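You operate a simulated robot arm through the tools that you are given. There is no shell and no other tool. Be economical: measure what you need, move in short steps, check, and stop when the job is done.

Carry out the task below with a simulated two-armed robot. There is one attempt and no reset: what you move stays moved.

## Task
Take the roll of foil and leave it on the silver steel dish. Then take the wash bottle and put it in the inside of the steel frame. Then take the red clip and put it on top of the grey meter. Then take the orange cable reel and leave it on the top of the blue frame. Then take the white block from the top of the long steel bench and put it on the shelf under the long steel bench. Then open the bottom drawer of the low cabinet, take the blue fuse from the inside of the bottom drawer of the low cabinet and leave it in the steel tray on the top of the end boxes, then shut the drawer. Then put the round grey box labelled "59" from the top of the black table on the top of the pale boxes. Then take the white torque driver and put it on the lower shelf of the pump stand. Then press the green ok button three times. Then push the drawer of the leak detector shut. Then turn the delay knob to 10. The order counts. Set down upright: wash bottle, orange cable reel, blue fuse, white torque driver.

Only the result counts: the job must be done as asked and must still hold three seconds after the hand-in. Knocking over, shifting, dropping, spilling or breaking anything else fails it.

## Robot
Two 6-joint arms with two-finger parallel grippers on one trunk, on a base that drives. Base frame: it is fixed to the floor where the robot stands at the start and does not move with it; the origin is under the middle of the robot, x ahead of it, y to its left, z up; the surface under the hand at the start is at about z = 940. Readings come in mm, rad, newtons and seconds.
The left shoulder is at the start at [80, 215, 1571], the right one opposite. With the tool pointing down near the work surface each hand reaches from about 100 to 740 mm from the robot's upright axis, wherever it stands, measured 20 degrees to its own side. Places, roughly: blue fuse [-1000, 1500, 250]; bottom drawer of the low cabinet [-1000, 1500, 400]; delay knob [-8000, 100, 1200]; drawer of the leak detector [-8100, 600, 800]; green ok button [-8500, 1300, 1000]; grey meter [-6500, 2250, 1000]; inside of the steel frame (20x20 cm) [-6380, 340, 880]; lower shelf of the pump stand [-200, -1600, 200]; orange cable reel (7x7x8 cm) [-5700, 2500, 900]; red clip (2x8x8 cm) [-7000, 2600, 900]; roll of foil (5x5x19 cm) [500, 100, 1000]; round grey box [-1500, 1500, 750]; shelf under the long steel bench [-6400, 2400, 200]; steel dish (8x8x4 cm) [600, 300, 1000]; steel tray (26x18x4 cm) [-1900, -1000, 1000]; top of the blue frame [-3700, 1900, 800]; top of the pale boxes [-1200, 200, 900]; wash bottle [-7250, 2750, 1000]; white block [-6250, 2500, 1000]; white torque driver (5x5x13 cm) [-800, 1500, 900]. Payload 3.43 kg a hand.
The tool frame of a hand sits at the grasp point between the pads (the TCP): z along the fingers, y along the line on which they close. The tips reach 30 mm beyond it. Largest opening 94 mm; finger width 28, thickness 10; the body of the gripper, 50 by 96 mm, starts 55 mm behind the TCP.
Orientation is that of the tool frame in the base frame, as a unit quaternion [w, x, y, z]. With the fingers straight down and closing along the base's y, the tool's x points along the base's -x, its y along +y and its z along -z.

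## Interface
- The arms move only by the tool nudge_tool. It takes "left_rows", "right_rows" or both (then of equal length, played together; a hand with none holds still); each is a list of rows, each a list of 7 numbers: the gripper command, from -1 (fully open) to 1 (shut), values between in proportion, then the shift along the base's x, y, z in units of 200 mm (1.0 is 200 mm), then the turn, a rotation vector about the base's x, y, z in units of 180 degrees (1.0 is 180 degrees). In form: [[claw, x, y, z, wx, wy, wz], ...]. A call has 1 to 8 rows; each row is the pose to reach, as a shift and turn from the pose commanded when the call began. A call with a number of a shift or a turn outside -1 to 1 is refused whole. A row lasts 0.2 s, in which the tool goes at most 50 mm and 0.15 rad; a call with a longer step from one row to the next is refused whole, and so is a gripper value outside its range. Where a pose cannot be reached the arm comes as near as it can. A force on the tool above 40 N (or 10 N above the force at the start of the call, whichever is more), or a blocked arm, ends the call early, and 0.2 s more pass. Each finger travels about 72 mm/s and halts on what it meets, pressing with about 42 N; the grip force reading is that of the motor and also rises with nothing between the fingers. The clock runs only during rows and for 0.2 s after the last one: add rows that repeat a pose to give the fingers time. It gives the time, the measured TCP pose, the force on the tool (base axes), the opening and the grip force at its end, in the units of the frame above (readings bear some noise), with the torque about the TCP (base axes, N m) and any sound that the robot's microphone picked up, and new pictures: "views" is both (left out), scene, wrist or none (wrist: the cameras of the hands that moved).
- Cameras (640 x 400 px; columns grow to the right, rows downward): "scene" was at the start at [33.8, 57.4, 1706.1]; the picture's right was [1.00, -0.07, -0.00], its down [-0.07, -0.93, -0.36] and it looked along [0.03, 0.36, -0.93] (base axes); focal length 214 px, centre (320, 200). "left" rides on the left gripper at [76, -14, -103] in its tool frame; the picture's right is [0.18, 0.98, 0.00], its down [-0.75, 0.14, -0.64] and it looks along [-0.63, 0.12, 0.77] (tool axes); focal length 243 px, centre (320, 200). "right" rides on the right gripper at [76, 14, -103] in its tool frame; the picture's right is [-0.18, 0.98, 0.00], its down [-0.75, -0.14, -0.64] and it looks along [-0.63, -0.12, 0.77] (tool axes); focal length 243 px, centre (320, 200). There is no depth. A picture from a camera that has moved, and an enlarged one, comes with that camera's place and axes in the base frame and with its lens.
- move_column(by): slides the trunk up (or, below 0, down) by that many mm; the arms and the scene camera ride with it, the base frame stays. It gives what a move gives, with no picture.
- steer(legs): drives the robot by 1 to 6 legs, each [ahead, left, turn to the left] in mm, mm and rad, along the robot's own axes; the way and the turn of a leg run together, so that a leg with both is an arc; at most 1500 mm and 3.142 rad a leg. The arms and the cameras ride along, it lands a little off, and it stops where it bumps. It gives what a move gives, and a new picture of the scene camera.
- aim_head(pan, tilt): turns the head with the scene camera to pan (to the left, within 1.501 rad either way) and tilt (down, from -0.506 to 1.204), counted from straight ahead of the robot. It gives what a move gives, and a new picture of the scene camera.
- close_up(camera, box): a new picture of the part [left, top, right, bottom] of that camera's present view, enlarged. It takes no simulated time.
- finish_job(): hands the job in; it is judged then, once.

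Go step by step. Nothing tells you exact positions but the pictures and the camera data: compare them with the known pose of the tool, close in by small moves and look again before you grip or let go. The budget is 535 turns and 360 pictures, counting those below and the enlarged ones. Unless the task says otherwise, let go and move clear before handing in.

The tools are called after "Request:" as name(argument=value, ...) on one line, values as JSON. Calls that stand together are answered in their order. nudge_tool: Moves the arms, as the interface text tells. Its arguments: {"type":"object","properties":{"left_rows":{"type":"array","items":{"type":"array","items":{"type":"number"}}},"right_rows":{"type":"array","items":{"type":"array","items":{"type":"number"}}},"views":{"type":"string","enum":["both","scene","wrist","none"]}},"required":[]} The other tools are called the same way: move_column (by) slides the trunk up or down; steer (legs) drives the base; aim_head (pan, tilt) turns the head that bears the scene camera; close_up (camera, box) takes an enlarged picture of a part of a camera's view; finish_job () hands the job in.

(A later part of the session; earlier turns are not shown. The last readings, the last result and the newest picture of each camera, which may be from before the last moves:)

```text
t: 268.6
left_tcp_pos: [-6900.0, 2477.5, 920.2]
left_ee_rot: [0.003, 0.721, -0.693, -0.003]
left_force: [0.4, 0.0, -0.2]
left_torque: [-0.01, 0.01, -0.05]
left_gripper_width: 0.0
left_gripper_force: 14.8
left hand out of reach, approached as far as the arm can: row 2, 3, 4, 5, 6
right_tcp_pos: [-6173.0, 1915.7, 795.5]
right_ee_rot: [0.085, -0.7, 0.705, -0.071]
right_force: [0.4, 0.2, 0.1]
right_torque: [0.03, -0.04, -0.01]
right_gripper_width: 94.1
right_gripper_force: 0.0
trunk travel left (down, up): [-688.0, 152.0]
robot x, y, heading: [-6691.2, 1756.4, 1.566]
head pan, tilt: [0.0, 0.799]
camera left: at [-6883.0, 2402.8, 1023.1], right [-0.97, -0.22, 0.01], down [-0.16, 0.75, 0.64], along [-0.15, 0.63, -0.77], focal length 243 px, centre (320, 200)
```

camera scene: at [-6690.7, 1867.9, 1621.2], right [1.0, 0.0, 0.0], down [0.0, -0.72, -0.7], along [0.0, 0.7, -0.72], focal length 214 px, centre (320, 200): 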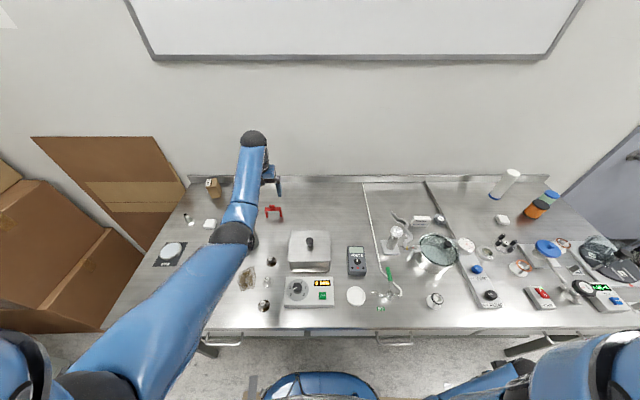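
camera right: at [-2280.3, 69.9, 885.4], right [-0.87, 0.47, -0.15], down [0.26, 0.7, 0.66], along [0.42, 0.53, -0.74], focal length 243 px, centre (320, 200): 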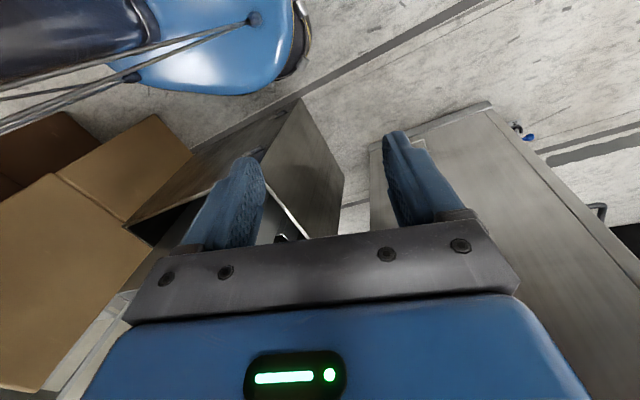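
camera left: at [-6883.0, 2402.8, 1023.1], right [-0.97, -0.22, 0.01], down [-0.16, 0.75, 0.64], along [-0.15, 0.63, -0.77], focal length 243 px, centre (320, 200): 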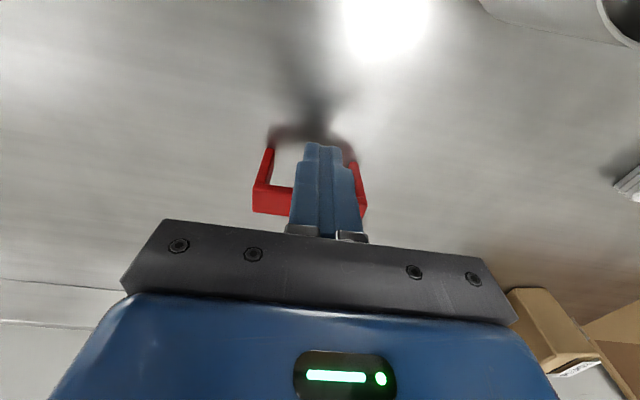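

Reach fell short and the fingers closed in front of the clip. Reopen, rise, lower the trunk 100, and retry.

Request:
nudge_tool(left_rows=[[0, 0, -0.05, 0, 0, 0, 0], [-1, 0, -0.05, 0, 0, 0, 0], [-1, 0, -0.05, 0, 0, 0, 0], [-1, 0, -0.05, 0, 0, 0, 0], [-1, 0, -0.05, 0.2, 0, 0, 0], [-1, 0, -0.05, 0.4, 0, 0, 0], [-1, 0, -0.05, 0.6, 0, 0, 0], [-1, 0, -0.05, 0.75, 0, 0, 0]], views="none")

Request:
move_column(by=-100)

Request:
nudge_tool(left_rows=[[-1, 0, 0, 0, 0, 0, 0]], views="both")

```text
t: 270.4
left_tcp_pos: [-6901.9, 2467.2, 1070.6]
left_ee_rot: [0.003, 0.72, -0.694, -0.002]
left_force: [0.6, 1.0, -0.2]
left_torque: [0.04, -0.02, -0.01]
left_gripper_width: 94.0
left_gripper_force: 0.1
right_tcp_pos: [-6171.6, 1913.9, 795.2]
right_ee_rot: [0.085, -0.701, 0.705, -0.069]
right_force: [-1.1, 0.1, 0.4]
right_torque: [-0.03, -0.01, 0.02]
right_gripper_width: 94.0
right_gripper_force: 0.0
trunk travel left (down, up): [-688.0, 152.0]
robot x, y, heading: [-6692.8, 1755.4, 1.573]
head pan, tilt: [0.0, 0.799]
```

```text
t: 271.7
left_tcp_pos: [-6900.2, 2467.8, 968.5]
left_ee_rot: [0.003, 0.721, -0.693, -0.003]
left_force: [0.0, -0.5, -0.4]
left_torque: [0.01, 0.02, 0.02]
left_gripper_width: 94.1
left_gripper_force: 0.0
right_tcp_pos: [-6170.9, 1915.5, 695.8]
right_ee_rot: [0.087, -0.7, 0.705, -0.071]
right_force: [-0.2, 0.2, 0.7]
right_torque: [0.0, 0.0, -0.01]
right_gripper_width: 93.9
right_gripper_force: 0.0
trunk travel left (down, up): [-588.0, 252.0]
robot x, y, heading: [-6690.2, 1754.8, 1.569]
head pan, tilt: [0.0, 0.799]
```

```text
t: 272.1
left_tcp_pos: [-6900.8, 2467.8, 969.9]
left_ee_rot: [0.003, 0.721, -0.693, -0.003]
left_force: [-0.7, 0.0, 0.4]
left_torque: [-0.01, 0.0, -0.01]
left_gripper_width: 94.2
left_gripper_force: 0.2
right_tcp_pos: [-6173.6, 1915.0, 695.9]
right_ee_rot: [0.085, -0.701, 0.705, -0.07]
right_force: [-0.3, 0.3, 0.3]
right_torque: [0.03, 0.0, 0.0]
right_gripper_width: 94.1
right_gripper_force: 0.0
trunk travel left (down, up): [-588.0, 252.0]
robot x, y, heading: [-6689.8, 1749.9, 1.573]
head pan, tilt: [0.0, 0.799]
camera scene: at [-6690.8, 1867.4, 1521.3], right [1.0, 0.0, 0.0], down [0.0, -0.72, -0.7], along [0.0, 0.7, -0.72], focal length 214 px, centre (320, 200)
camera left: at [-6883.1, 2392.0, 1072.8], right [-0.97, -0.22, 0.01], down [-0.16, 0.75, 0.64], along [-0.15, 0.63, -0.77], focal length 243 px, centre (320, 200)
```

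scene: 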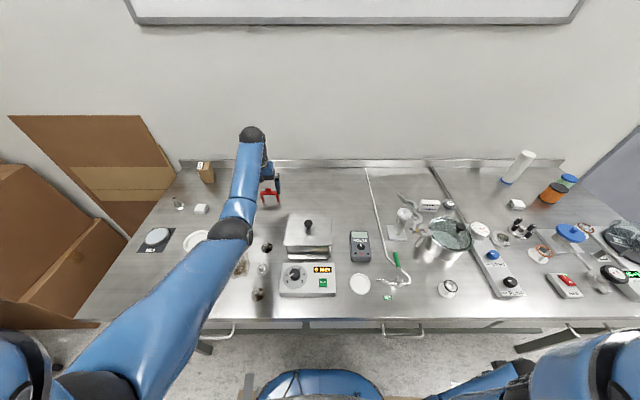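
left: 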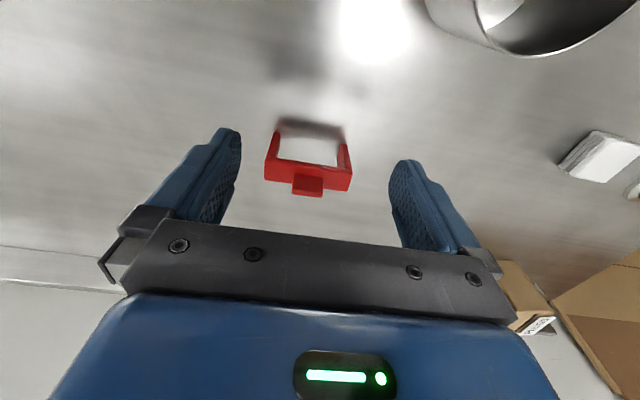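

Request:
nudge_tool(left_rows=[[-1, 0.01, 0.11, 0, 0, 0, 0], [-1, 0.01, 0.11, -0.12, 0, 0, 0], [-1, 0.01, 0.11, -0.27, 0, 0, 0], [-1, 0.01, 0.11, -0.27, 0, 0, 0]], views="wrist")

```text
t: 273.1
left_tcp_pos: [-6898.3, 2491.1, 915.8]
left_ee_rot: [0.004, 0.721, -0.693, -0.003]
left_force: [-0.2, 0.5, -1.0]
left_torque: [0.02, 0.01, 0.02]
left_gripper_width: 94.2
left_gripper_force: 0.1
right_tcp_pos: [-6172.9, 1915.4, 695.3]
right_ee_rot: [0.085, -0.701, 0.704, -0.071]
right_force: [-0.8, -0.5, 0.5]
right_torque: [0.0, 0.0, 0.02]
right_gripper_width: 94.2
right_gripper_force: 0.2
trunk travel left (down, up): [-588.0, 252.0]
robot x, y, heading: [-6690.7, 1756.9, 1.567]
head pan, tilt: [0.0, 0.799]
camera left: at [-6881.3, 2413.8, 1018.5], right [-0.97, -0.22, 0.01], down [-0.16, 0.75, 0.64], along [-0.15, 0.63, -0.77], focal length 243 px, centre (320, 200)
```

left: 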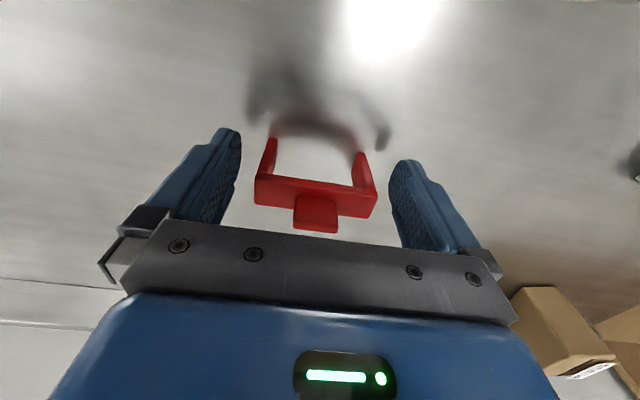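

Reached; the clip is between the fingers. Close and lift.

Request:
nudge_tool(left_rows=[[0, 0, 0, 0, 0, 0, 0], [1, 0, 0, 0, 0, 0, 0], [1, 0, 0, 0, 0, 0, 0], [1, 0, 0, 0.2, 0, 0, 0], [1, 0, 0, 0.4, 0, 0, 0], [1, 0, 0, 0.6, 0, 0, 0], [1, 0, 0, 0.8, 0, 0, 0]], views="wrist")

```text
t: 274.7
left_tcp_pos: [-6898.7, 2493.7, 1074.1]
left_ee_rot: [0.004, 0.72, -0.694, -0.003]
left_force: [-0.3, -0.5, -0.3]
left_torque: [-0.04, 0.01, 0.0]
left_gripper_width: 69.9
left_gripper_force: 42.3
left hand out of reach, approached as far as the arm can: row 7
right_tcp_pos: [-6172.3, 1916.1, 695.6]
right_ee_rot: [0.085, -0.7, 0.706, -0.071]
right_force: [0.9, -0.8, 0.4]
right_torque: [0.02, -0.01, 0.0]
right_gripper_width: 94.0
right_gripper_force: 0.1
trunk travel left (down, up): [-588.0, 252.0]
robot x, y, heading: [-6689.5, 1752.8, 1.575]
head pan, tilt: [0.0, 0.799]
camera left: at [-6880.7, 2417.5, 1177.6], right [-0.97, -0.22, 0.01], down [-0.16, 0.75, 0.64], along [-0.15, 0.62, -0.77], focal length 243 px, centre (320, 200)
```

left: 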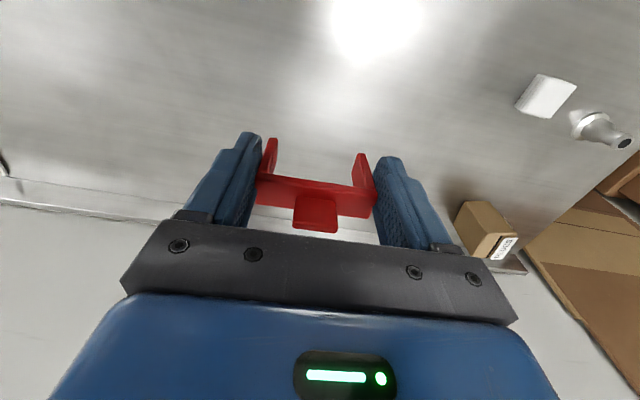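

Raise trunk, strafe right 340 to be in front of the meter.

Request:
move_column(by=180)

Request:
steer(legs=[[0, -340, 0]])

Request:
nudge_tool(left_rows=[[1, 0, -0.2, 0, 0, 0, 0.045], [1, 0, -0.4, 0, 0, 0, 0.09], [1, 0, -0.6, 0, 0, 0, 0.135], [1, 0, -0.8, 0, 0, 0, 0.18], [1, 0, -0.9, 0, 0, 0, 0.225], [1, 0, -0.9, 0, 0, 0, 0.27], [1, 0, -0.9, 0, 0, 0, 0.315], [1, 0, -0.9, 0, 0, 0, 0.36]], views="none")

```text
t: 276.7
left_tcp_pos: [-6898.0, 2494.1, 1255.1]
left_ee_rot: [0.003, 0.721, -0.693, -0.003]
left_force: [0.3, -0.2, -0.5]
left_torque: [-0.02, -0.02, -0.01]
left_gripper_width: 69.9
left_gripper_force: 42.4
right_tcp_pos: [-6171.9, 1915.8, 875.0]
right_ee_rot: [0.084, -0.7, 0.705, -0.07]
right_force: [-0.1, 0.3, -0.7]
right_torque: [-0.02, -0.02, 0.01]
right_gripper_width: 94.1
right_gripper_force: 0.2
trunk travel left (down, up): [-768.0, 72.0]
robot x, y, heading: [-6691.1, 1755.8, 1.569]
head pan, tilt: [0.0, 0.799]
```

```text
t: 278.9
left_tcp_pos: [-6569.7, 2490.4, 1254.2]
left_ee_rot: [0.002, 0.724, -0.69, -0.003]
left_force: [-0.7, -0.3, 0.7]
left_torque: [0.02, -0.04, 0.02]
left_gripper_width: 69.8
left_gripper_force: 41.8
right_tcp_pos: [-5837.8, 1921.0, 874.6]
right_ee_rot: [-0.086, 0.705, -0.701, 0.072]
right_force: [0.9, 0.0, 1.0]
right_torque: [0.01, -0.01, 0.01]
right_gripper_width: 94.0
right_gripper_force: 0.0
trunk travel left (down, up): [-768.0, 72.0]
robot x, y, heading: [-6353.0, 1755.0, 1.58]
head pan, tilt: [0.0, 0.799]
camera scene: at [-6357.1, 1868.0, 1701.2], right [1.0, 0.01, 0.0], down [0.01, -0.72, -0.7], along [0.0, 0.7, -0.72], focal length 214 px, centre (320, 200)
```

scene: 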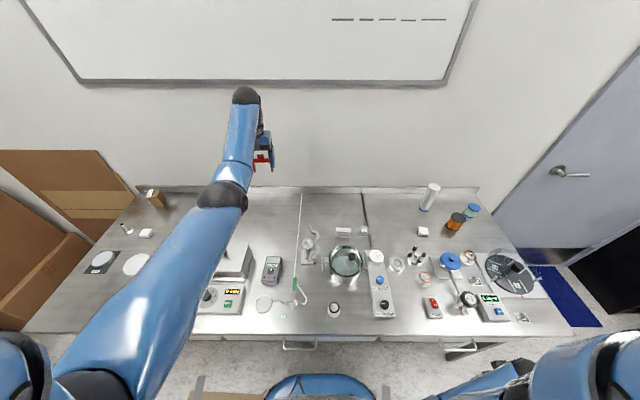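

```text
t: 280.7
left_tcp_pos: [-6558.1, 2440.0, 1130.6]
left_ee_rot: [0.003, 0.981, -0.193, 0.0]
left_force: [0.3, 0.9, 0.2]
left_torque: [-0.01, 0.0, 0.0]
left_gripper_width: 69.7
left_gripper_force: 41.8
left hand out of reach, approached as far as the arm can: row 1, 2, 3, 4, 5, 6, 7, 8
right_tcp_pos: [-5835.8, 1920.4, 875.5]
right_ee_rot: [-0.086, 0.704, -0.701, 0.071]
right_force: [0.1, -0.3, -1.0]
right_torque: [-0.01, -0.05, -0.03]
right_gripper_width: 94.2
right_gripper_force: 0.1
trunk travel left (down, up): [-768.0, 72.0]
robot x, y, heading: [-6351.0, 1756.3, 1.575]
head pan, tilt: [0.0, 0.799]
```

Continue: finish the yaw and move to above the meter.

Request:
nudge_tool(left_rows=[[1, 0, -0.15, -0.05, 0, 0, 0.04], [1, 0, -0.3, -0.15, 0, 0, 0.08], [1, 0, -0.45, -0.25, 0, 0, 0.108], [1, 0, -0.6, -0.35, 0, 0, 0.108], [1, 0, -0.75, -0.45, 0, 0, 0.108], [1, 0, -0.85, -0.5, 0, 0, 0.108]], views="both")

Request:
close_up(camera="scene", box=[210, 200, 330, 275])

```text
t: 282.1
left_tcp_pos: [-6564.9, 2287.7, 1000.7]
left_ee_rot: [0.003, 1.0, -0.026, 0.0]
left_force: [-0.8, 0.5, -0.8]
left_torque: [0.02, 0.01, 0.0]
left_gripper_width: 69.7
left_gripper_force: 42.3
left hand out of reach, approached as far as the arm can: row 1, 2, 3, 4, 5, 6
right_tcp_pos: [-5836.3, 1920.4, 875.6]
right_ee_rot: [-0.086, 0.704, -0.702, 0.07]
right_force: [0.6, -0.2, -0.5]
right_torque: [0.0, -0.04, -0.03]
right_gripper_width: 94.1
right_gripper_force: 0.0
trunk travel left (down, up): [-768.0, 72.0]
robot x, y, heading: [-6353.8, 1754.1, 1.578]
head pan, tilt: [0.0, 0.799]
camera scene: at [-6353.6, 1866.8, 1701.4], right [1.0, 0.01, 0.0], down [0.01, -0.72, -0.7], along [0.0, 0.7, -0.72], focal length 214 px, centre (320, 200)
camera left: at [-6488.8, 2298.5, 1103.6], right [0.13, -0.99, 0.01], down [-0.76, -0.1, 0.64], along [-0.64, -0.09, -0.77], focal length 243 px, centre (320, 200)
```

scene: 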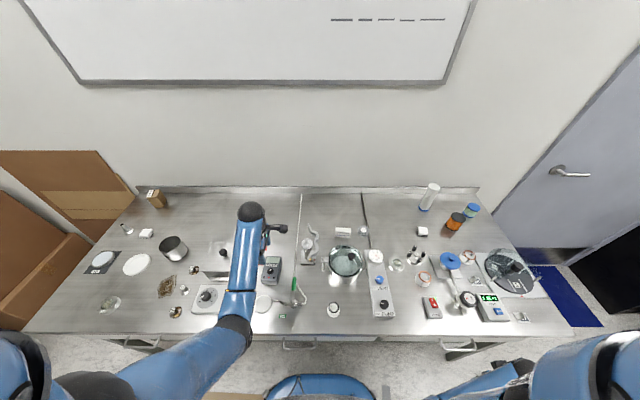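
left: 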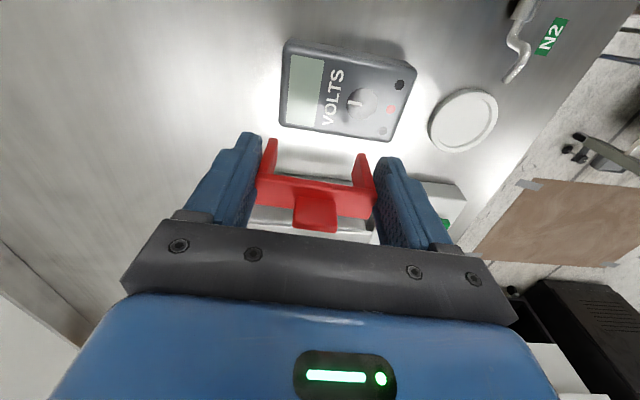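

```text
5.33 times, centred on (270, 238) of scene
camera zoom: at [-6353.6, 1866.8, 1701.4], right [1.0, 0.01, 0.0], down [0.01, -0.72, -0.7], along [0.0, 0.7, -0.72], focal length 1144 px, centre (587, 0)
```

zoom: 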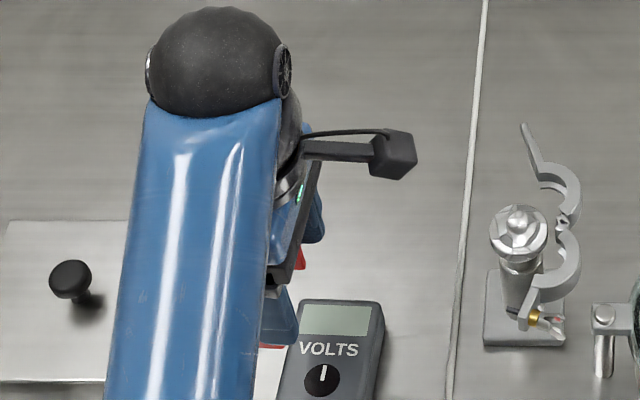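

Meter top spans x -6577..-6518, y 2222..2317. Target clip centre (-6548, 2263). Move there at z 962.

Request:
nudge_tool(left_rows=[[1, 0.085, -0.06, -0.08, 0, 0, 0.005], [1, 0.085, -0.125, -0.19, 0, 0, 0.01], [1, 0.085, -0.125, -0.19, 0, 0, 0.01]], views="wrist")

```text
t: 282.9
left_tcp_pos: [-6547.6, 2263.5, 962.5]
left_ee_rot: [0.005, 1.0, -0.01, -0.001]
left_force: [1.1, 0.8, -0.4]
left_torque: [-0.03, 0.0, 0.02]
left_gripper_width: 70.0
left_gripper_force: 41.7
right_tcp_pos: [-5835.4, 1920.8, 875.4]
right_ee_rot: [-0.086, 0.705, -0.701, 0.07]
right_force: [0.4, 0.6, -0.3]
right_torque: [0.01, -0.02, -0.01]
right_gripper_width: 93.8
right_gripper_force: 0.2
trunk travel left (down, up): [-768.0, 72.0]
robot x, y, heading: [-6354.1, 1753.9, 1.579]
head pan, tilt: [0.0, 0.799]
camera left: at [-6472.3, 2277.4, 1065.4], right [0.16, -0.99, 0.01], down [-0.76, -0.12, 0.64], along [-0.63, -0.11, -0.77], focal length 243 px, centre (320, 200)
```

left: 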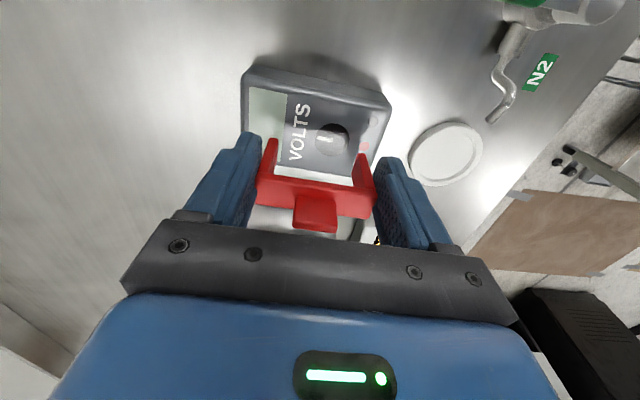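

Alignment is good. Lower to contact.

Request:
nudge_tool(left_rows=[[1, 0, 0, -0.03, 0, 0, 0], [1, 0, 0, -0.05, 0, 0, 0], [1, 0, 0, -0.065, 0, 0, 0], [1, 0, 0, -0.08, 0, 0, 0]], views="none")

```text
t: 283.9
left_tcp_pos: [-6546.8, 2263.0, 951.5]
left_ee_rot: [0.001, 1.0, -0.01, -0.001]
left_force: [-3.4, 2.1, 30.6]
left_torque: [-0.06, 0.55, 0.0]
left_gripper_width: 70.2
left_gripper_force: 42.6
right_tcp_pos: [-5835.7, 1919.0, 875.9]
right_ee_rot: [-0.086, 0.704, -0.701, 0.069]
right_force: [0.1, -0.2, 0.3]
right_torque: [-0.01, -0.01, 0.0]
right_gripper_width: 93.9
right_gripper_force: 0.1
trunk travel left (down, up): [-768.0, 72.0]
robot x, y, heading: [-6350.9, 1757.8, 1.577]
head pan, tilt: [0.0, 0.799]
```

Request:
nudge_tool(left_rows=[[1, 0, 0, 0.022, 0, 0, 0], [1, 0, 0, 0.022, 0, 0, 0], [0.5, 0, 0, 0.022, 0, 0, 0], [0, 0, 0, 0.022, 0, 0, 0], [-0.5, 0, 0, 0.022, 0, 0, 0], [-1, 0, 0, 0.022, 0, 0, 0], [-1, 0, 0, 0.022, 0, 0, 0]], views="wrist")

```text
t: 285.5
left_tcp_pos: [-6547.8, 2262.6, 950.7]
left_ee_rot: [0.005, 1.0, -0.01, 0.0]
left_force: [-0.2, -0.7, -0.4]
left_torque: [-0.02, -0.01, 0.01]
left_gripper_width: 94.0
left_gripper_force: 0.1
right_tcp_pos: [-5836.7, 1921.1, 875.6]
right_ee_rot: [-0.086, 0.704, -0.701, 0.069]
right_force: [-0.2, 0.1, 0.4]
right_torque: [0.0, 0.0, 0.01]
right_gripper_width: 94.0
right_gripper_force: 0.0
trunk travel left (down, up): [-768.0, 72.0]
robot x, y, heading: [-6348.0, 1756.8, 1.58]
head pan, tilt: [0.0, 0.799]
camera left: at [-6472.2, 2276.3, 1054.1], right [0.16, -0.99, 0.01], down [-0.76, -0.12, 0.64], along [-0.63, -0.11, -0.77], focal length 243 px, centre (320, 200)
```

left: 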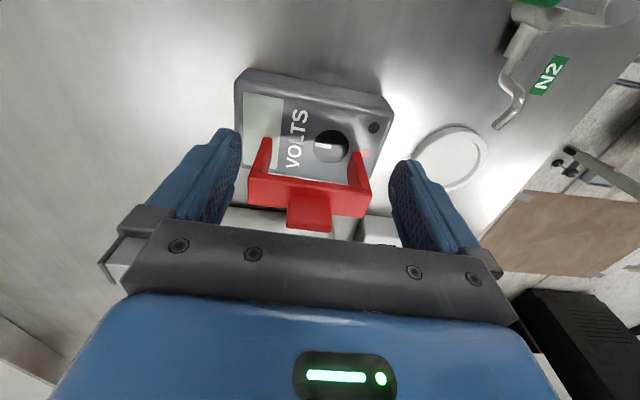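

The clip stands on the meter. Raise straight up with the trunk, then strafe sideways to clear.

Request:
move_column(by=71)

Request:
steer(legs=[[0, -60, 0]])

Request:
close_up(camera="scene", box=[180, 200, 340, 300])

```text
t: 286.6
left_tcp_pos: [-6548.0, 2262.9, 1023.5]
left_ee_rot: [0.004, 1.0, -0.011, 0.0]
left_force: [-0.2, -0.2, -0.8]
left_torque: [0.02, 0.01, -0.01]
left_gripper_width: 94.0
left_gripper_force: 0.2
right_tcp_pos: [-5835.7, 1921.1, 945.2]
right_ee_rot: [-0.085, 0.705, -0.701, 0.07]
right_force: [-0.6, -0.3, -0.2]
right_torque: [-0.02, -0.06, -0.01]
right_gripper_width: 94.1
right_gripper_force: 0.1
trunk travel left (down, up): [-839.0, 1.0]
robot x, y, heading: [-6354.1, 1753.8, 1.579]
head pan, tilt: [0.0, 0.799]
```

```text
t: 287.6
left_tcp_pos: [-6498.9, 2264.1, 1020.8]
left_ee_rot: [0.005, 1.0, -0.009, 0.004]
left_force: [-1.1, 0.4, -0.4]
left_torque: [0.0, -0.07, -0.04]
left_gripper_width: 93.9
left_gripper_force: 0.1
right_tcp_pos: [-5786.0, 1922.9, 952.4]
right_ee_rot: [-0.089, 0.704, -0.701, 0.073]
right_force: [-0.1, 0.5, 0.6]
right_torque: [-0.01, -0.07, 0.03]
right_gripper_width: 93.9
right_gripper_force: 0.1
trunk travel left (down, up): [-839.0, 1.0]
robot x, y, heading: [-6292.9, 1754.3, 1.574]
head pan, tilt: [0.0, 0.799]
camera scene: at [-6311.5, 1868.1, 1772.2], right [1.0, 0.01, 0.01], down [0.01, -0.72, -0.7], along [0.0, 0.7, -0.72], focal length 214 px, centre (320, 200)
```

scene: 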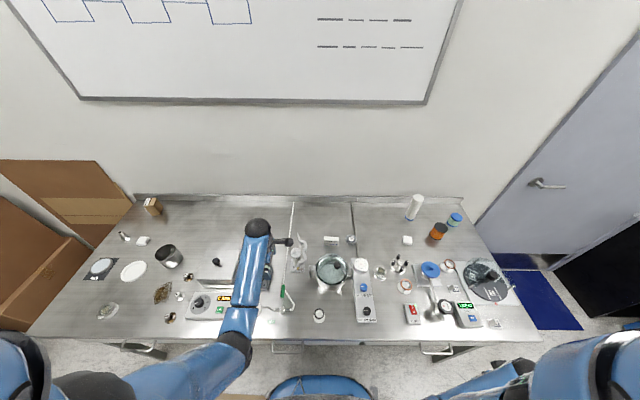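

```text
4.00 times, centred on (260, 250) of scene
camera zoom: at [-6311.5, 1868.1, 1772.2], right [1.0, 0.01, 0.01], down [0.01, -0.72, -0.7], along [0.0, 0.7, -0.72], focal length 858 px, centre (560, 0)
```

zoom: 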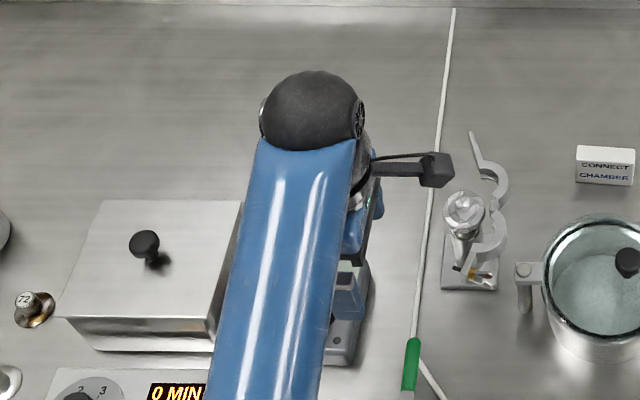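

Raise the hand and yaw it back, then go to the orange reel.

Request:
nudge_tool(left_rows=[[-1, 0.05, 0.1, 0.15, 0, 0, 0], [-1, 0.05, 0.3, 0.3, 0, 0, -0.045], [-1, 0.05, 0.5, 0.4, 0, 0, -0.09], [-1, 0.05, 0.7, 0.5, 0, 0, -0.135], [-1, 0, 0.9, 0.6, 0, 0, -0.18], [-1, 0, 1, 0.75, 0, 0, -0.225], [-1, 0, 1, 0.9, 0, 0, -0.27], [-1, 0, 1, 1, 0, 0, -0.315]], views="none")

Request:
nudge_tool(left_rows=[[-1, 0, 0, 0.1, 0, 0, -0.045], [-1, 0, 0, 0.2, 0, 0, -0.09], [-1, 0, 0, 0.3, 0, 0, -0.135], [-1, 0, 0, 0.3, 0, 0, -0.17]], views="none")

Request:
steer(legs=[[0, -795, 0]])

Request:
close_up(camera="scene", box=[40, 200, 240, 325])

Request:
close_up(camera="scene", box=[180, 180, 340, 280])

```text
t: 289.4
left_tcp_pos: [-6488.8, 2465.1, 1220.9]
left_ee_rot: [0.003, 0.875, -0.485, -0.002]
left_force: [0.1, 0.7, 0.5]
left_torque: [0.0, 0.02, 0.0]
left_gripper_width: 94.1
left_gripper_force: 0.0
right_tcp_pos: [-5776.8, 1922.0, 945.4]
right_ee_rot: [-0.086, 0.705, -0.701, 0.069]
right_force: [1.2, -0.1, 1.3]
right_torque: [-0.02, 0.02, -0.04]
right_gripper_width: 94.2
right_gripper_force: 0.1
trunk travel left (down, up): [-839.0, 1.0]
robot x, y, heading: [-6292.9, 1755.4, 1.576]
head pan, tilt: [0.0, 0.799]
```

```text
t: 290.4
left_tcp_pos: [-6488.8, 2480.1, 1275.9]
left_ee_rot: [0.003, 0.716, -0.698, -0.004]
left_force: [0.6, -0.1, -0.2]
left_torque: [-0.01, 0.03, 0.02]
left_gripper_width: 93.8
left_gripper_force: 0.0
left hand out of reach, approached as far as the arm can: row 2, 3, 4
right_tcp_pos: [-5777.7, 1921.4, 947.0]
right_ee_rot: [-0.086, 0.705, -0.701, 0.071]
right_force: [-0.3, 0.0, -0.1]
right_torque: [-0.02, 0.03, 0.02]
right_gripper_width: 94.2
right_gripper_force: 0.0
trunk travel left (down, up): [-839.0, 1.0]
robot x, y, heading: [-6293.3, 1752.8, 1.58]
head pan, tilt: [0.0, 0.799]
```

```text
t: 294.7
left_tcp_pos: [-5689.8, 2484.0, 1276.5]
left_ee_rot: [0.003, 0.717, -0.697, -0.003]
left_force: [-0.3, -0.9, 1.0]
left_torque: [0.03, 0.04, 0.0]
left_gripper_width: 94.1
left_gripper_force: 0.1
right_tcp_pos: [-4978.2, 1925.7, 947.8]
right_ee_rot: [-0.086, 0.704, -0.701, 0.071]
right_force: [-0.7, 0.2, 0.1]
right_torque: [-0.01, -0.04, -0.04]
right_gripper_width: 94.4
right_gripper_force: 0.0
trunk travel left (down, up): [-839.0, 1.0]
robot x, y, heading: [-5491.9, 1761.5, 1.577]
head pan, tilt: [0.0, 0.799]
camera scene: at [-5497.5, 1873.3, 1772.2], right [1.0, 0.01, 0.0], down [0.0, -0.72, -0.7], along [0.0, 0.7, -0.72], focal length 214 px, centre (320, 200)
```

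scene: 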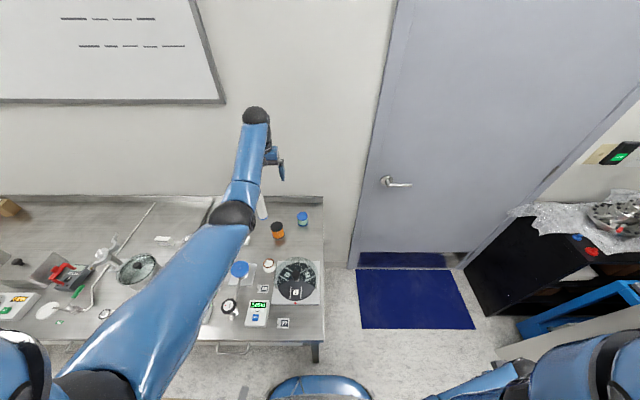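

```text
3.20 times, centred on (140, 262) of scene
camera zoom: at [-5497.5, 1873.3, 1772.2], right [1.0, 0.01, 0.0], down [0.0, -0.72, -0.7], along [0.0, 0.7, -0.72], focal length 686 px, centre (896, 0)
```

zoom: 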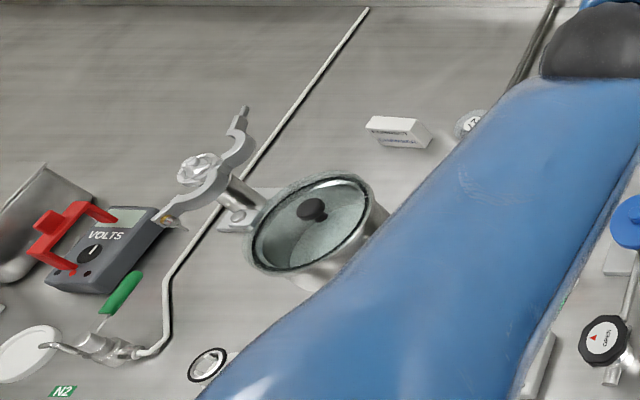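

```text
4.00 times, centred on (260, 230) of scene
camera zoom: at [-5497.5, 1873.3, 1772.2], right [1.0, 0.01, 0.0], down [0.0, -0.72, -0.7], along [0.0, 0.7, -0.72], focal length 858 px, centre (560, 80)
```

zoom: 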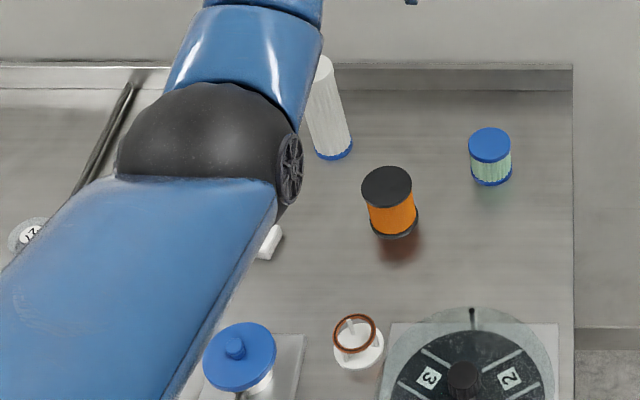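

Reel at (-5708, 2494). Lower the trunk 200 and align above it.

Request:
move_column(by=-200)

Request:
nudge_tool(left_rows=[[-1, -0.09, 0.05, 0, 0, 0, 0], [-1, -0.09, 0.05, 0, 0, 0, 0]], views="both")

```text
t: 296.9
left_tcp_pos: [-5689.2, 2483.2, 1077.4]
left_ee_rot: [0.003, 0.716, -0.698, -0.003]
left_force: [-0.3, 0.3, 0.3]
left_torque: [-0.02, -0.02, -0.01]
left_gripper_width: 94.1
left_gripper_force: 0.0
right_tcp_pos: [-4978.0, 1925.3, 745.9]
right_ee_rot: [-0.086, 0.704, -0.702, 0.071]
right_force: [0.0, 0.1, 0.3]
right_torque: [0.0, -0.02, 0.01]
right_gripper_width: 94.2
right_gripper_force: 0.0
trunk travel left (down, up): [-639.0, 201.0]
robot x, y, heading: [-5494.1, 1759.5, 1.578]
head pan, tilt: [0.0, 0.799]
```

```text
t: 297.4
left_tcp_pos: [-5706.5, 2493.8, 1077.9]
left_ee_rot: [0.003, 0.716, -0.698, -0.003]
left_force: [-0.1, 0.3, 0.4]
left_torque: [0.02, 0.01, -0.01]
left_gripper_width: 94.0
left_gripper_force: 0.1
right_tcp_pos: [-4977.8, 1925.8, 746.4]
right_ee_rot: [-0.086, 0.703, -0.702, 0.069]
right_force: [-0.2, 0.3, 0.2]
right_torque: [0.0, -0.02, -0.02]
right_gripper_width: 93.8
right_gripper_force: 0.0
trunk travel left (down, up): [-639.0, 201.0]
robot x, y, heading: [-5493.4, 1759.5, 1.58]
head pan, tilt: [0.0, 0.799]
camera scene: at [-5495.2, 1873.2, 1572.3], right [1.0, 0.01, 0.0], down [0.0, -0.72, -0.7], along [0.0, 0.7, -0.72], focal length 214 px, centre (320, 200)
camera left: at [-5690.5, 2417.7, 1180.4], right [-0.98, -0.21, 0.01], down [-0.16, 0.75, 0.64], along [-0.14, 0.63, -0.77], focal length 243 px, centre (320, 200)
```

scene: 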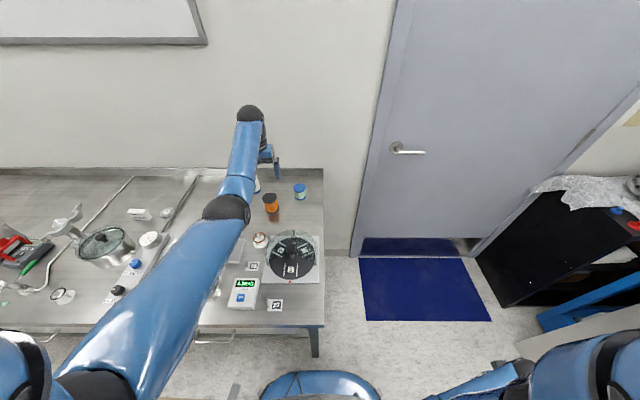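
left: 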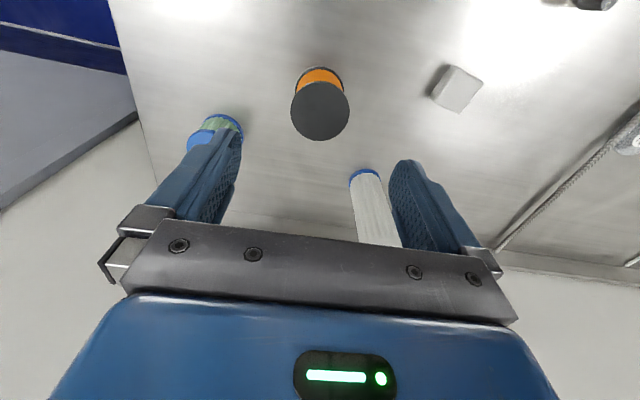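

Request:
nudge_tool(left_rows=[[-1, -0.015, 0.015, -0.2, 0, 0, 0], [-1, -0.015, 0.015, -0.4, 0, 0, 0], [-1, -0.015, 0.015, -0.6, 0, 0, 0], [-1, -0.015, 0.015, -0.76, 0, 0, 0], [-1, -0.015, 0.015, -0.76, 0, 0, 0]], views="wrist")

```text
t: 298.6
left_tcp_pos: [-5710.1, 2496.4, 925.4]
left_ee_rot: [0.003, 0.716, -0.698, -0.004]
left_force: [1.0, -0.8, 0.3]
left_torque: [-0.01, -0.01, -0.03]
left_gripper_width: 93.9
left_gripper_force: 0.1
right_tcp_pos: [-4978.0, 1926.3, 745.6]
right_ee_rot: [-0.086, 0.704, -0.702, 0.069]
right_force: [-0.7, 0.3, -0.4]
right_torque: [0.01, 0.01, -0.02]
right_gripper_width: 94.0
right_gripper_force: 0.0
trunk travel left (down, up): [-639.0, 201.0]
robot x, y, heading: [-5493.6, 1762.7, 1.578]
head pan, tilt: [0.0, 0.799]
camera left: at [-5693.7, 2419.7, 1027.9], right [-0.98, -0.21, 0.01], down [-0.16, 0.75, 0.64], along [-0.14, 0.63, -0.77], focal length 243 px, centre (320, 200)
```

left: 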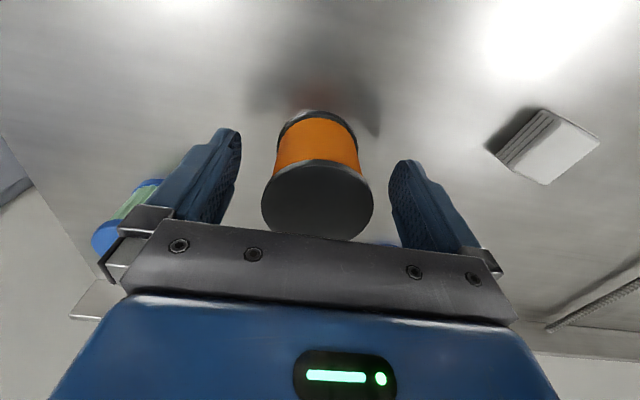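

Request:
nudge_tool(left_rows=[[-0.3, 0, 0, 0, 0, 0, 0], [0.4, 0, 0, 0, 0, 0, 0], [1, 0, 0, 0, 0, 0, 0], [1, 0, 0, 0, 0, 0, 0], [1, 0, 0, 0.15, 0, 0, 0], [1, 0, 0, 0.35, 0, 0, 0], [1, 0, 0, 0.55, 0, 0, 0]], views="wrist")

Request:
move_column(by=180)

```text
t: 300.2
left_tcp_pos: [-5710.2, 2495.4, 1035.2]
left_ee_rot: [0.003, 0.717, -0.698, -0.002]
left_force: [-0.3, -0.1, -2.0]
left_torque: [-0.03, -0.01, 0.01]
left_gripper_width: 64.1
left_gripper_force: 42.0
right_tcp_pos: [-4977.6, 1926.0, 745.4]
right_ee_rot: [-0.086, 0.703, -0.702, 0.069]
right_force: [0.6, 0.8, 0.0]
right_torque: [0.02, -0.03, 0.01]
right_gripper_width: 94.1
right_gripper_force: 0.1
trunk travel left (down, up): [-639.0, 201.0]
robot x, y, heading: [-5492.1, 1759.1, 1.575]
head pan, tilt: [0.0, 0.799]
camera left: at [-5692.5, 2419.0, 1138.3], right [-0.98, -0.21, 0.01], down [-0.16, 0.75, 0.64], along [-0.14, 0.63, -0.77], focal length 243 px, centre (320, 200)
```

left: 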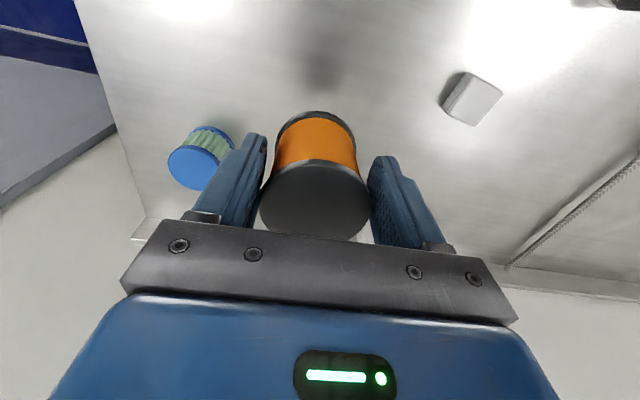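

```text
t: 302.2
left_tcp_pos: [-5709.1, 2495.9, 1214.3]
left_ee_rot: [0.003, 0.716, -0.698, -0.004]
left_force: [1.0, -0.4, -1.1]
left_torque: [-0.03, 0.01, -0.02]
left_gripper_width: 64.0
left_gripper_force: 41.7
right_tcp_pos: [-4978.4, 1926.0, 927.1]
right_ee_rot: [-0.085, 0.705, -0.701, 0.069]
right_force: [0.5, -1.1, 0.1]
right_torque: [-0.01, 0.02, 0.0]
right_gripper_width: 94.0
right_gripper_force: 0.0
trunk travel left (down, up): [-819.0, 21.0]
robot x, y, heading: [-5494.7, 1760.2, 1.579]
head pan, tilt: [0.0, 0.799]
```

Reel held. Back off from the bench and look right toward the blue frame.

Request:
steer(legs=[[-480, 0, 0], [0, -500, 0]])

Request:
aim_head(pan=-1.1, tilt=0.5)

```text
t: 307.7
left_tcp_pos: [-5216.7, 2015.0, 1215.3]
left_ee_rot: [0.003, 0.72, -0.694, -0.002]
left_force: [0.0, 0.2, -1.8]
left_torque: [-0.03, -0.01, -0.01]
left_gripper_width: 64.2
left_gripper_force: 41.9
right_tcp_pos: [-4478.6, 1452.6, 927.0]
right_ee_rot: [-0.087, 0.707, -0.698, 0.071]
right_force: [0.0, 0.5, 0.9]
right_torque: [0.01, 0.0, 0.01]
right_gripper_width: 93.9
right_gripper_force: 0.1
trunk travel left (down, up): [-819.0, 21.0]
robot x, y, heading: [-4990.1, 1277.7, 1.589]
head pan, tilt: [0.0, 0.799]
camera scene: at [-4997.6, 1395.0, 1752.2], right [1.0, 0.02, 0.0], down [0.01, -0.72, -0.7], along [-0.01, 0.7, -0.72], focal length 214 px, centre (320, 200)
```

scene: 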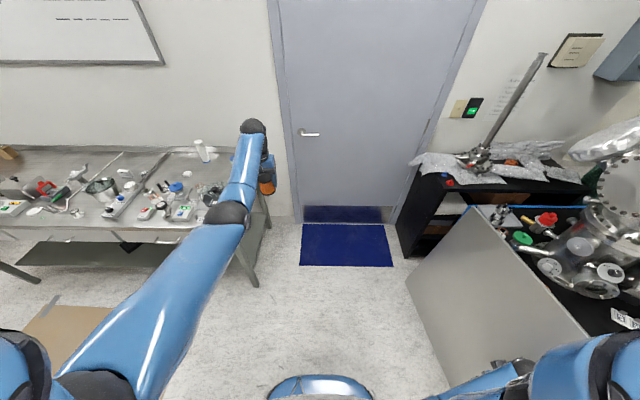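

```text
t: 309.0
left_tcp_pos: [-5215.9, 2015.0, 1214.5]
left_ee_rot: [0.003, 0.72, -0.694, -0.003]
left_force: [0.5, -0.3, -1.5]
left_torque: [-0.04, 0.0, 0.01]
left_gripper_width: 64.5
left_gripper_force: 42.0
right_tcp_pos: [-4478.3, 1453.7, 926.3]
right_ee_rot: [-0.086, 0.707, -0.698, 0.07]
right_force: [0.3, 0.0, 0.5]
right_torque: [0.0, -0.05, 0.01]
right_gripper_width: 93.9
right_gripper_force: 0.0
trunk travel left (down, up): [-819.0, 21.0]
robot x, y, heading: [-4993.2, 1278.2, 1.586]
head pan, tilt: [-1.1, 0.499]
camera scene: at [-4913.4, 1357.1, 1778.2], right [0.47, -0.88, 0.0], down [-0.42, -0.22, -0.88], along [0.78, 0.41, -0.48], focal length 214 px, centre (320, 200)
```

scene: 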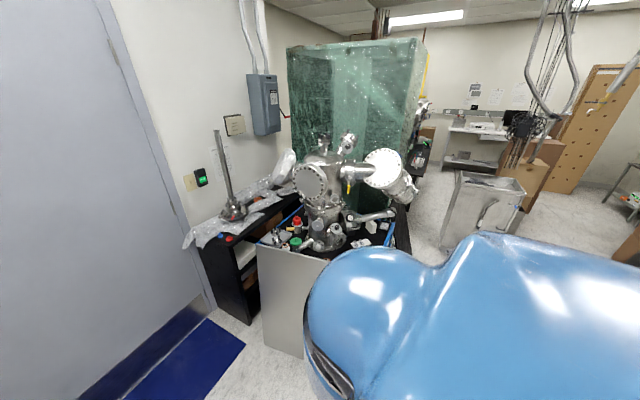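

Drive back to y≈600 and across to x≈-4000, keeping distance, then look.

Request:
steer(legs=[[-680, 0, -0.015], [0, -1000, 0]])

Request:
aim_head(pan=-0.3, tilt=0.55)

```text
t: 317.6
left_tcp_pos: [-4190.7, 1325.7, 1215.5]
left_ee_rot: [0.003, 0.71, -0.704, -0.003]
left_force: [0.3, -0.5, -2.2]
left_torque: [0.02, -0.01, 0.01]
left_gripper_width: 63.9
left_gripper_force: 41.5
right_tcp_pos: [-3468.4, 743.2, 926.9]
right_ee_rot: [0.085, -0.698, 0.708, -0.072]
right_force: [0.9, 0.4, -0.8]
right_torque: [0.04, 0.0, -0.02]
right_gripper_width: 94.0
right_gripper_force: 0.1
trunk travel left (down, up): [-819.0, 21.0]
robot x, y, heading: [-3989.3, 585.0, 1.557]
head pan, tilt: [-1.1, 0.499]
camera scene: at [-3908.5, 659.3, 1778.3], right [0.44, -0.9, 0.0], down [-0.43, -0.21, -0.88], along [0.79, 0.39, -0.48], focal length 214 px, centre (320, 200)
```

scene: 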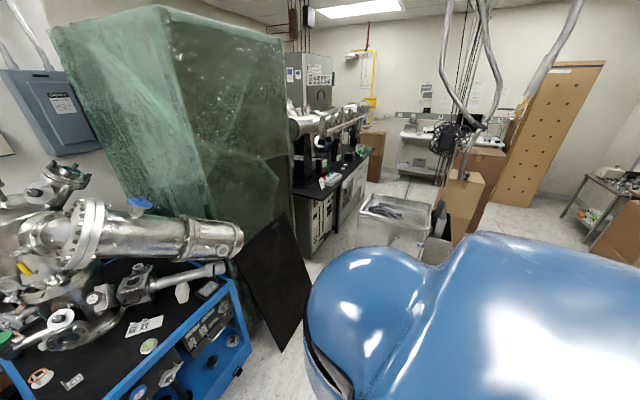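

```text
t: 318.7
left_tcp_pos: [-4191.9, 1325.0, 1214.5]
left_ee_rot: [0.004, 0.71, -0.704, -0.003]
left_force: [0.3, -0.5, -2.1]
left_torque: [0.0, -0.01, -0.01]
left_gripper_width: 64.0
left_gripper_force: 41.8
right_tcp_pos: [-3467.9, 743.0, 925.6]
right_ee_rot: [0.084, -0.698, 0.708, -0.071]
right_force: [0.3, 0.1, 0.3]
right_torque: [-0.01, 0.04, -0.01]
right_gripper_width: 94.2
right_gripper_force: 0.0
trunk travel left (down, up): [-819.0, 21.0]
robot x, y, heading: [-3988.5, 583.4, 1.558]
head pan, tilt: [-0.3, 0.55]
camera scene: at [-3960.6, 704.5, 1773.6], right [0.95, -0.31, 0.0], down [-0.16, -0.5, -0.85], along [0.26, 0.81, -0.52], focal length 214 px, centre (320, 200)
```

scene: 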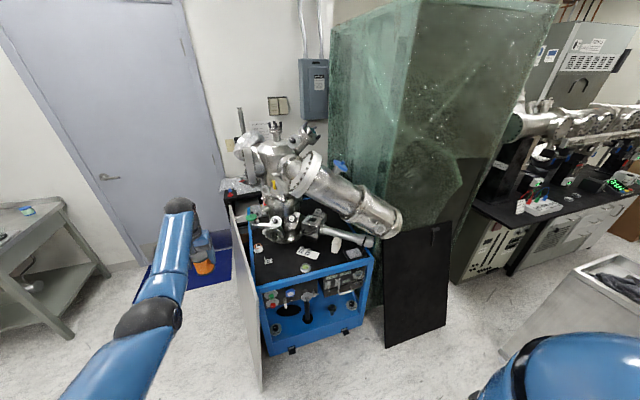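

Request:
close_up(camera="scene", box=[230, 190, 390, 290])

```text
4.00 times, centred on (310, 240) of scene
camera zoom: at [-3960.6, 704.5, 1773.6], right [0.95, -0.31, 0.0], down [-0.16, -0.5, -0.85], along [0.26, 0.81, -0.52], focal length 858 px, centre (360, 40)
```

zoom: 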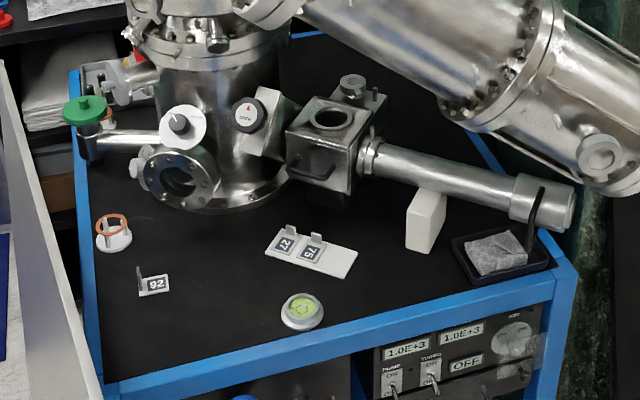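

Free spot on the blue frame top near (-3890, 1585), top z≈800. Strafe right and lower the trunk.

Request:
steer(legs=[[0, -305, 0.012]])

Request:
move_column(by=-190)

Request:
nudge_tool(left_rows=[[1, 0, -0.2, 0, 0, 0, 0], [1, 0, -0.4, 0, 0, 0, 0], [1, 0, -0.5, 0, 0, 0, 0]], views="scene")

```text
t: 320.7
left_tcp_pos: [-3903.8, 1321.7, 1213.8]
left_ee_rot: [0.002, 0.715, -0.699, -0.003]
left_force: [0.8, -0.2, -0.6]
left_torque: [-0.03, 0.01, 0.01]
left_gripper_width: 64.2
left_gripper_force: 42.5
right_tcp_pos: [-3174.1, 746.7, 927.6]
right_ee_rot: [0.086, -0.702, 0.703, -0.071]
right_force: [-0.4, -0.5, -0.4]
right_torque: [-0.01, -0.03, -0.03]
right_gripper_width: 94.0
right_gripper_force: 0.0
trunk travel left (down, up): [-819.0, 21.0]
robot x, y, heading: [-3690.5, 583.7, 1.572]
head pan, tilt: [-0.3, 0.55]
camera scene: at [-3667.2, 703.0, 1773.7], right [0.96, -0.3, 0.0], down [-0.15, -0.5, -0.85], along [0.25, 0.81, -0.52], focal length 214 px, centre (320, 200)
```

scene: 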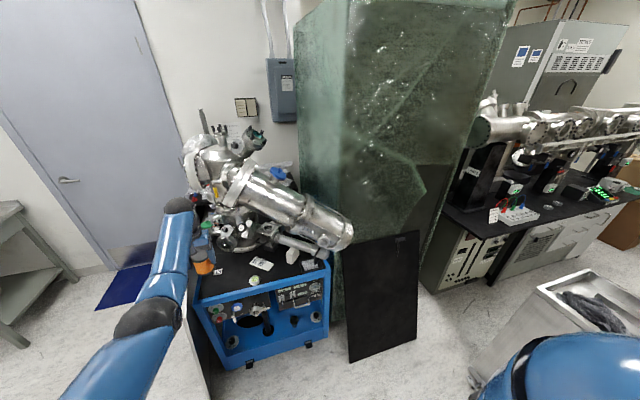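

```text
t: 322.8
left_tcp_pos: [-3901.6, 1320.6, 1025.3]
left_ee_rot: [0.003, 0.715, -0.699, -0.003]
left_force: [0.0, 0.2, -0.9]
left_torque: [-0.02, -0.01, 0.01]
left_gripper_width: 64.1
left_gripper_force: 41.6
right_tcp_pos: [-3169.9, 747.2, 737.4]
right_ee_rot: [0.086, -0.702, 0.704, -0.07]
right_force: [0.3, -0.1, -0.4]
right_torque: [0.0, 0.03, 0.01]
right_gripper_width: 93.9
right_gripper_force: 0.1
trunk travel left (down, up): [-629.0, 211.0]
robot x, y, heading: [-3689.2, 584.8, 1.57]
head pan, tilt: [-0.3, 0.55]
```

```text
t: 323.6
left_tcp_pos: [-3902.3, 1275.0, 995.7]
left_ee_rot: [0.004, 0.715, -0.699, -0.003]
left_force: [-1.1, 0.2, -1.0]
left_torque: [0.0, 0.02, -0.03]
left_gripper_width: 63.9
left_gripper_force: 42.4
left hand out of reach, approached as far as the arm can: row 1, 2, 3
right_tcp_pos: [-3170.5, 748.2, 735.8]
right_ee_rot: [0.085, -0.703, 0.703, -0.07]
right_force: [-0.6, -0.6, -0.4]
right_torque: [0.01, -0.01, -0.03]
right_gripper_width: 94.1
right_gripper_force: 0.0
trunk travel left (down, up): [-629.0, 211.0]
robot x, y, heading: [-3690.5, 585.3, 1.567]
head pan, tilt: [-0.3, 0.55]
camera scene: at [-3662.8, 703.1, 1583.6], right [0.96, -0.3, 0.0], down [-0.15, -0.5, -0.85], along [0.25, 0.81, -0.52], focal length 214 px, centre (320, 200)
```

scene: 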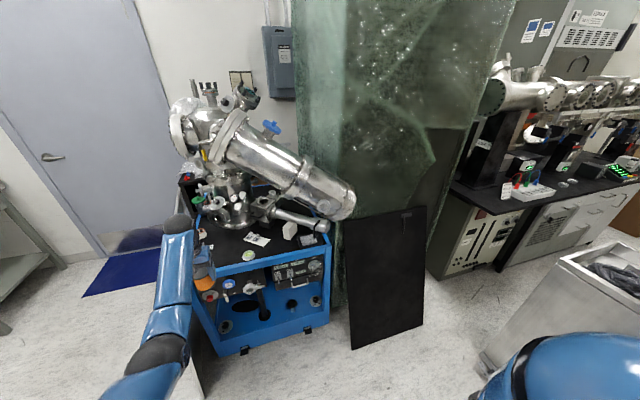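

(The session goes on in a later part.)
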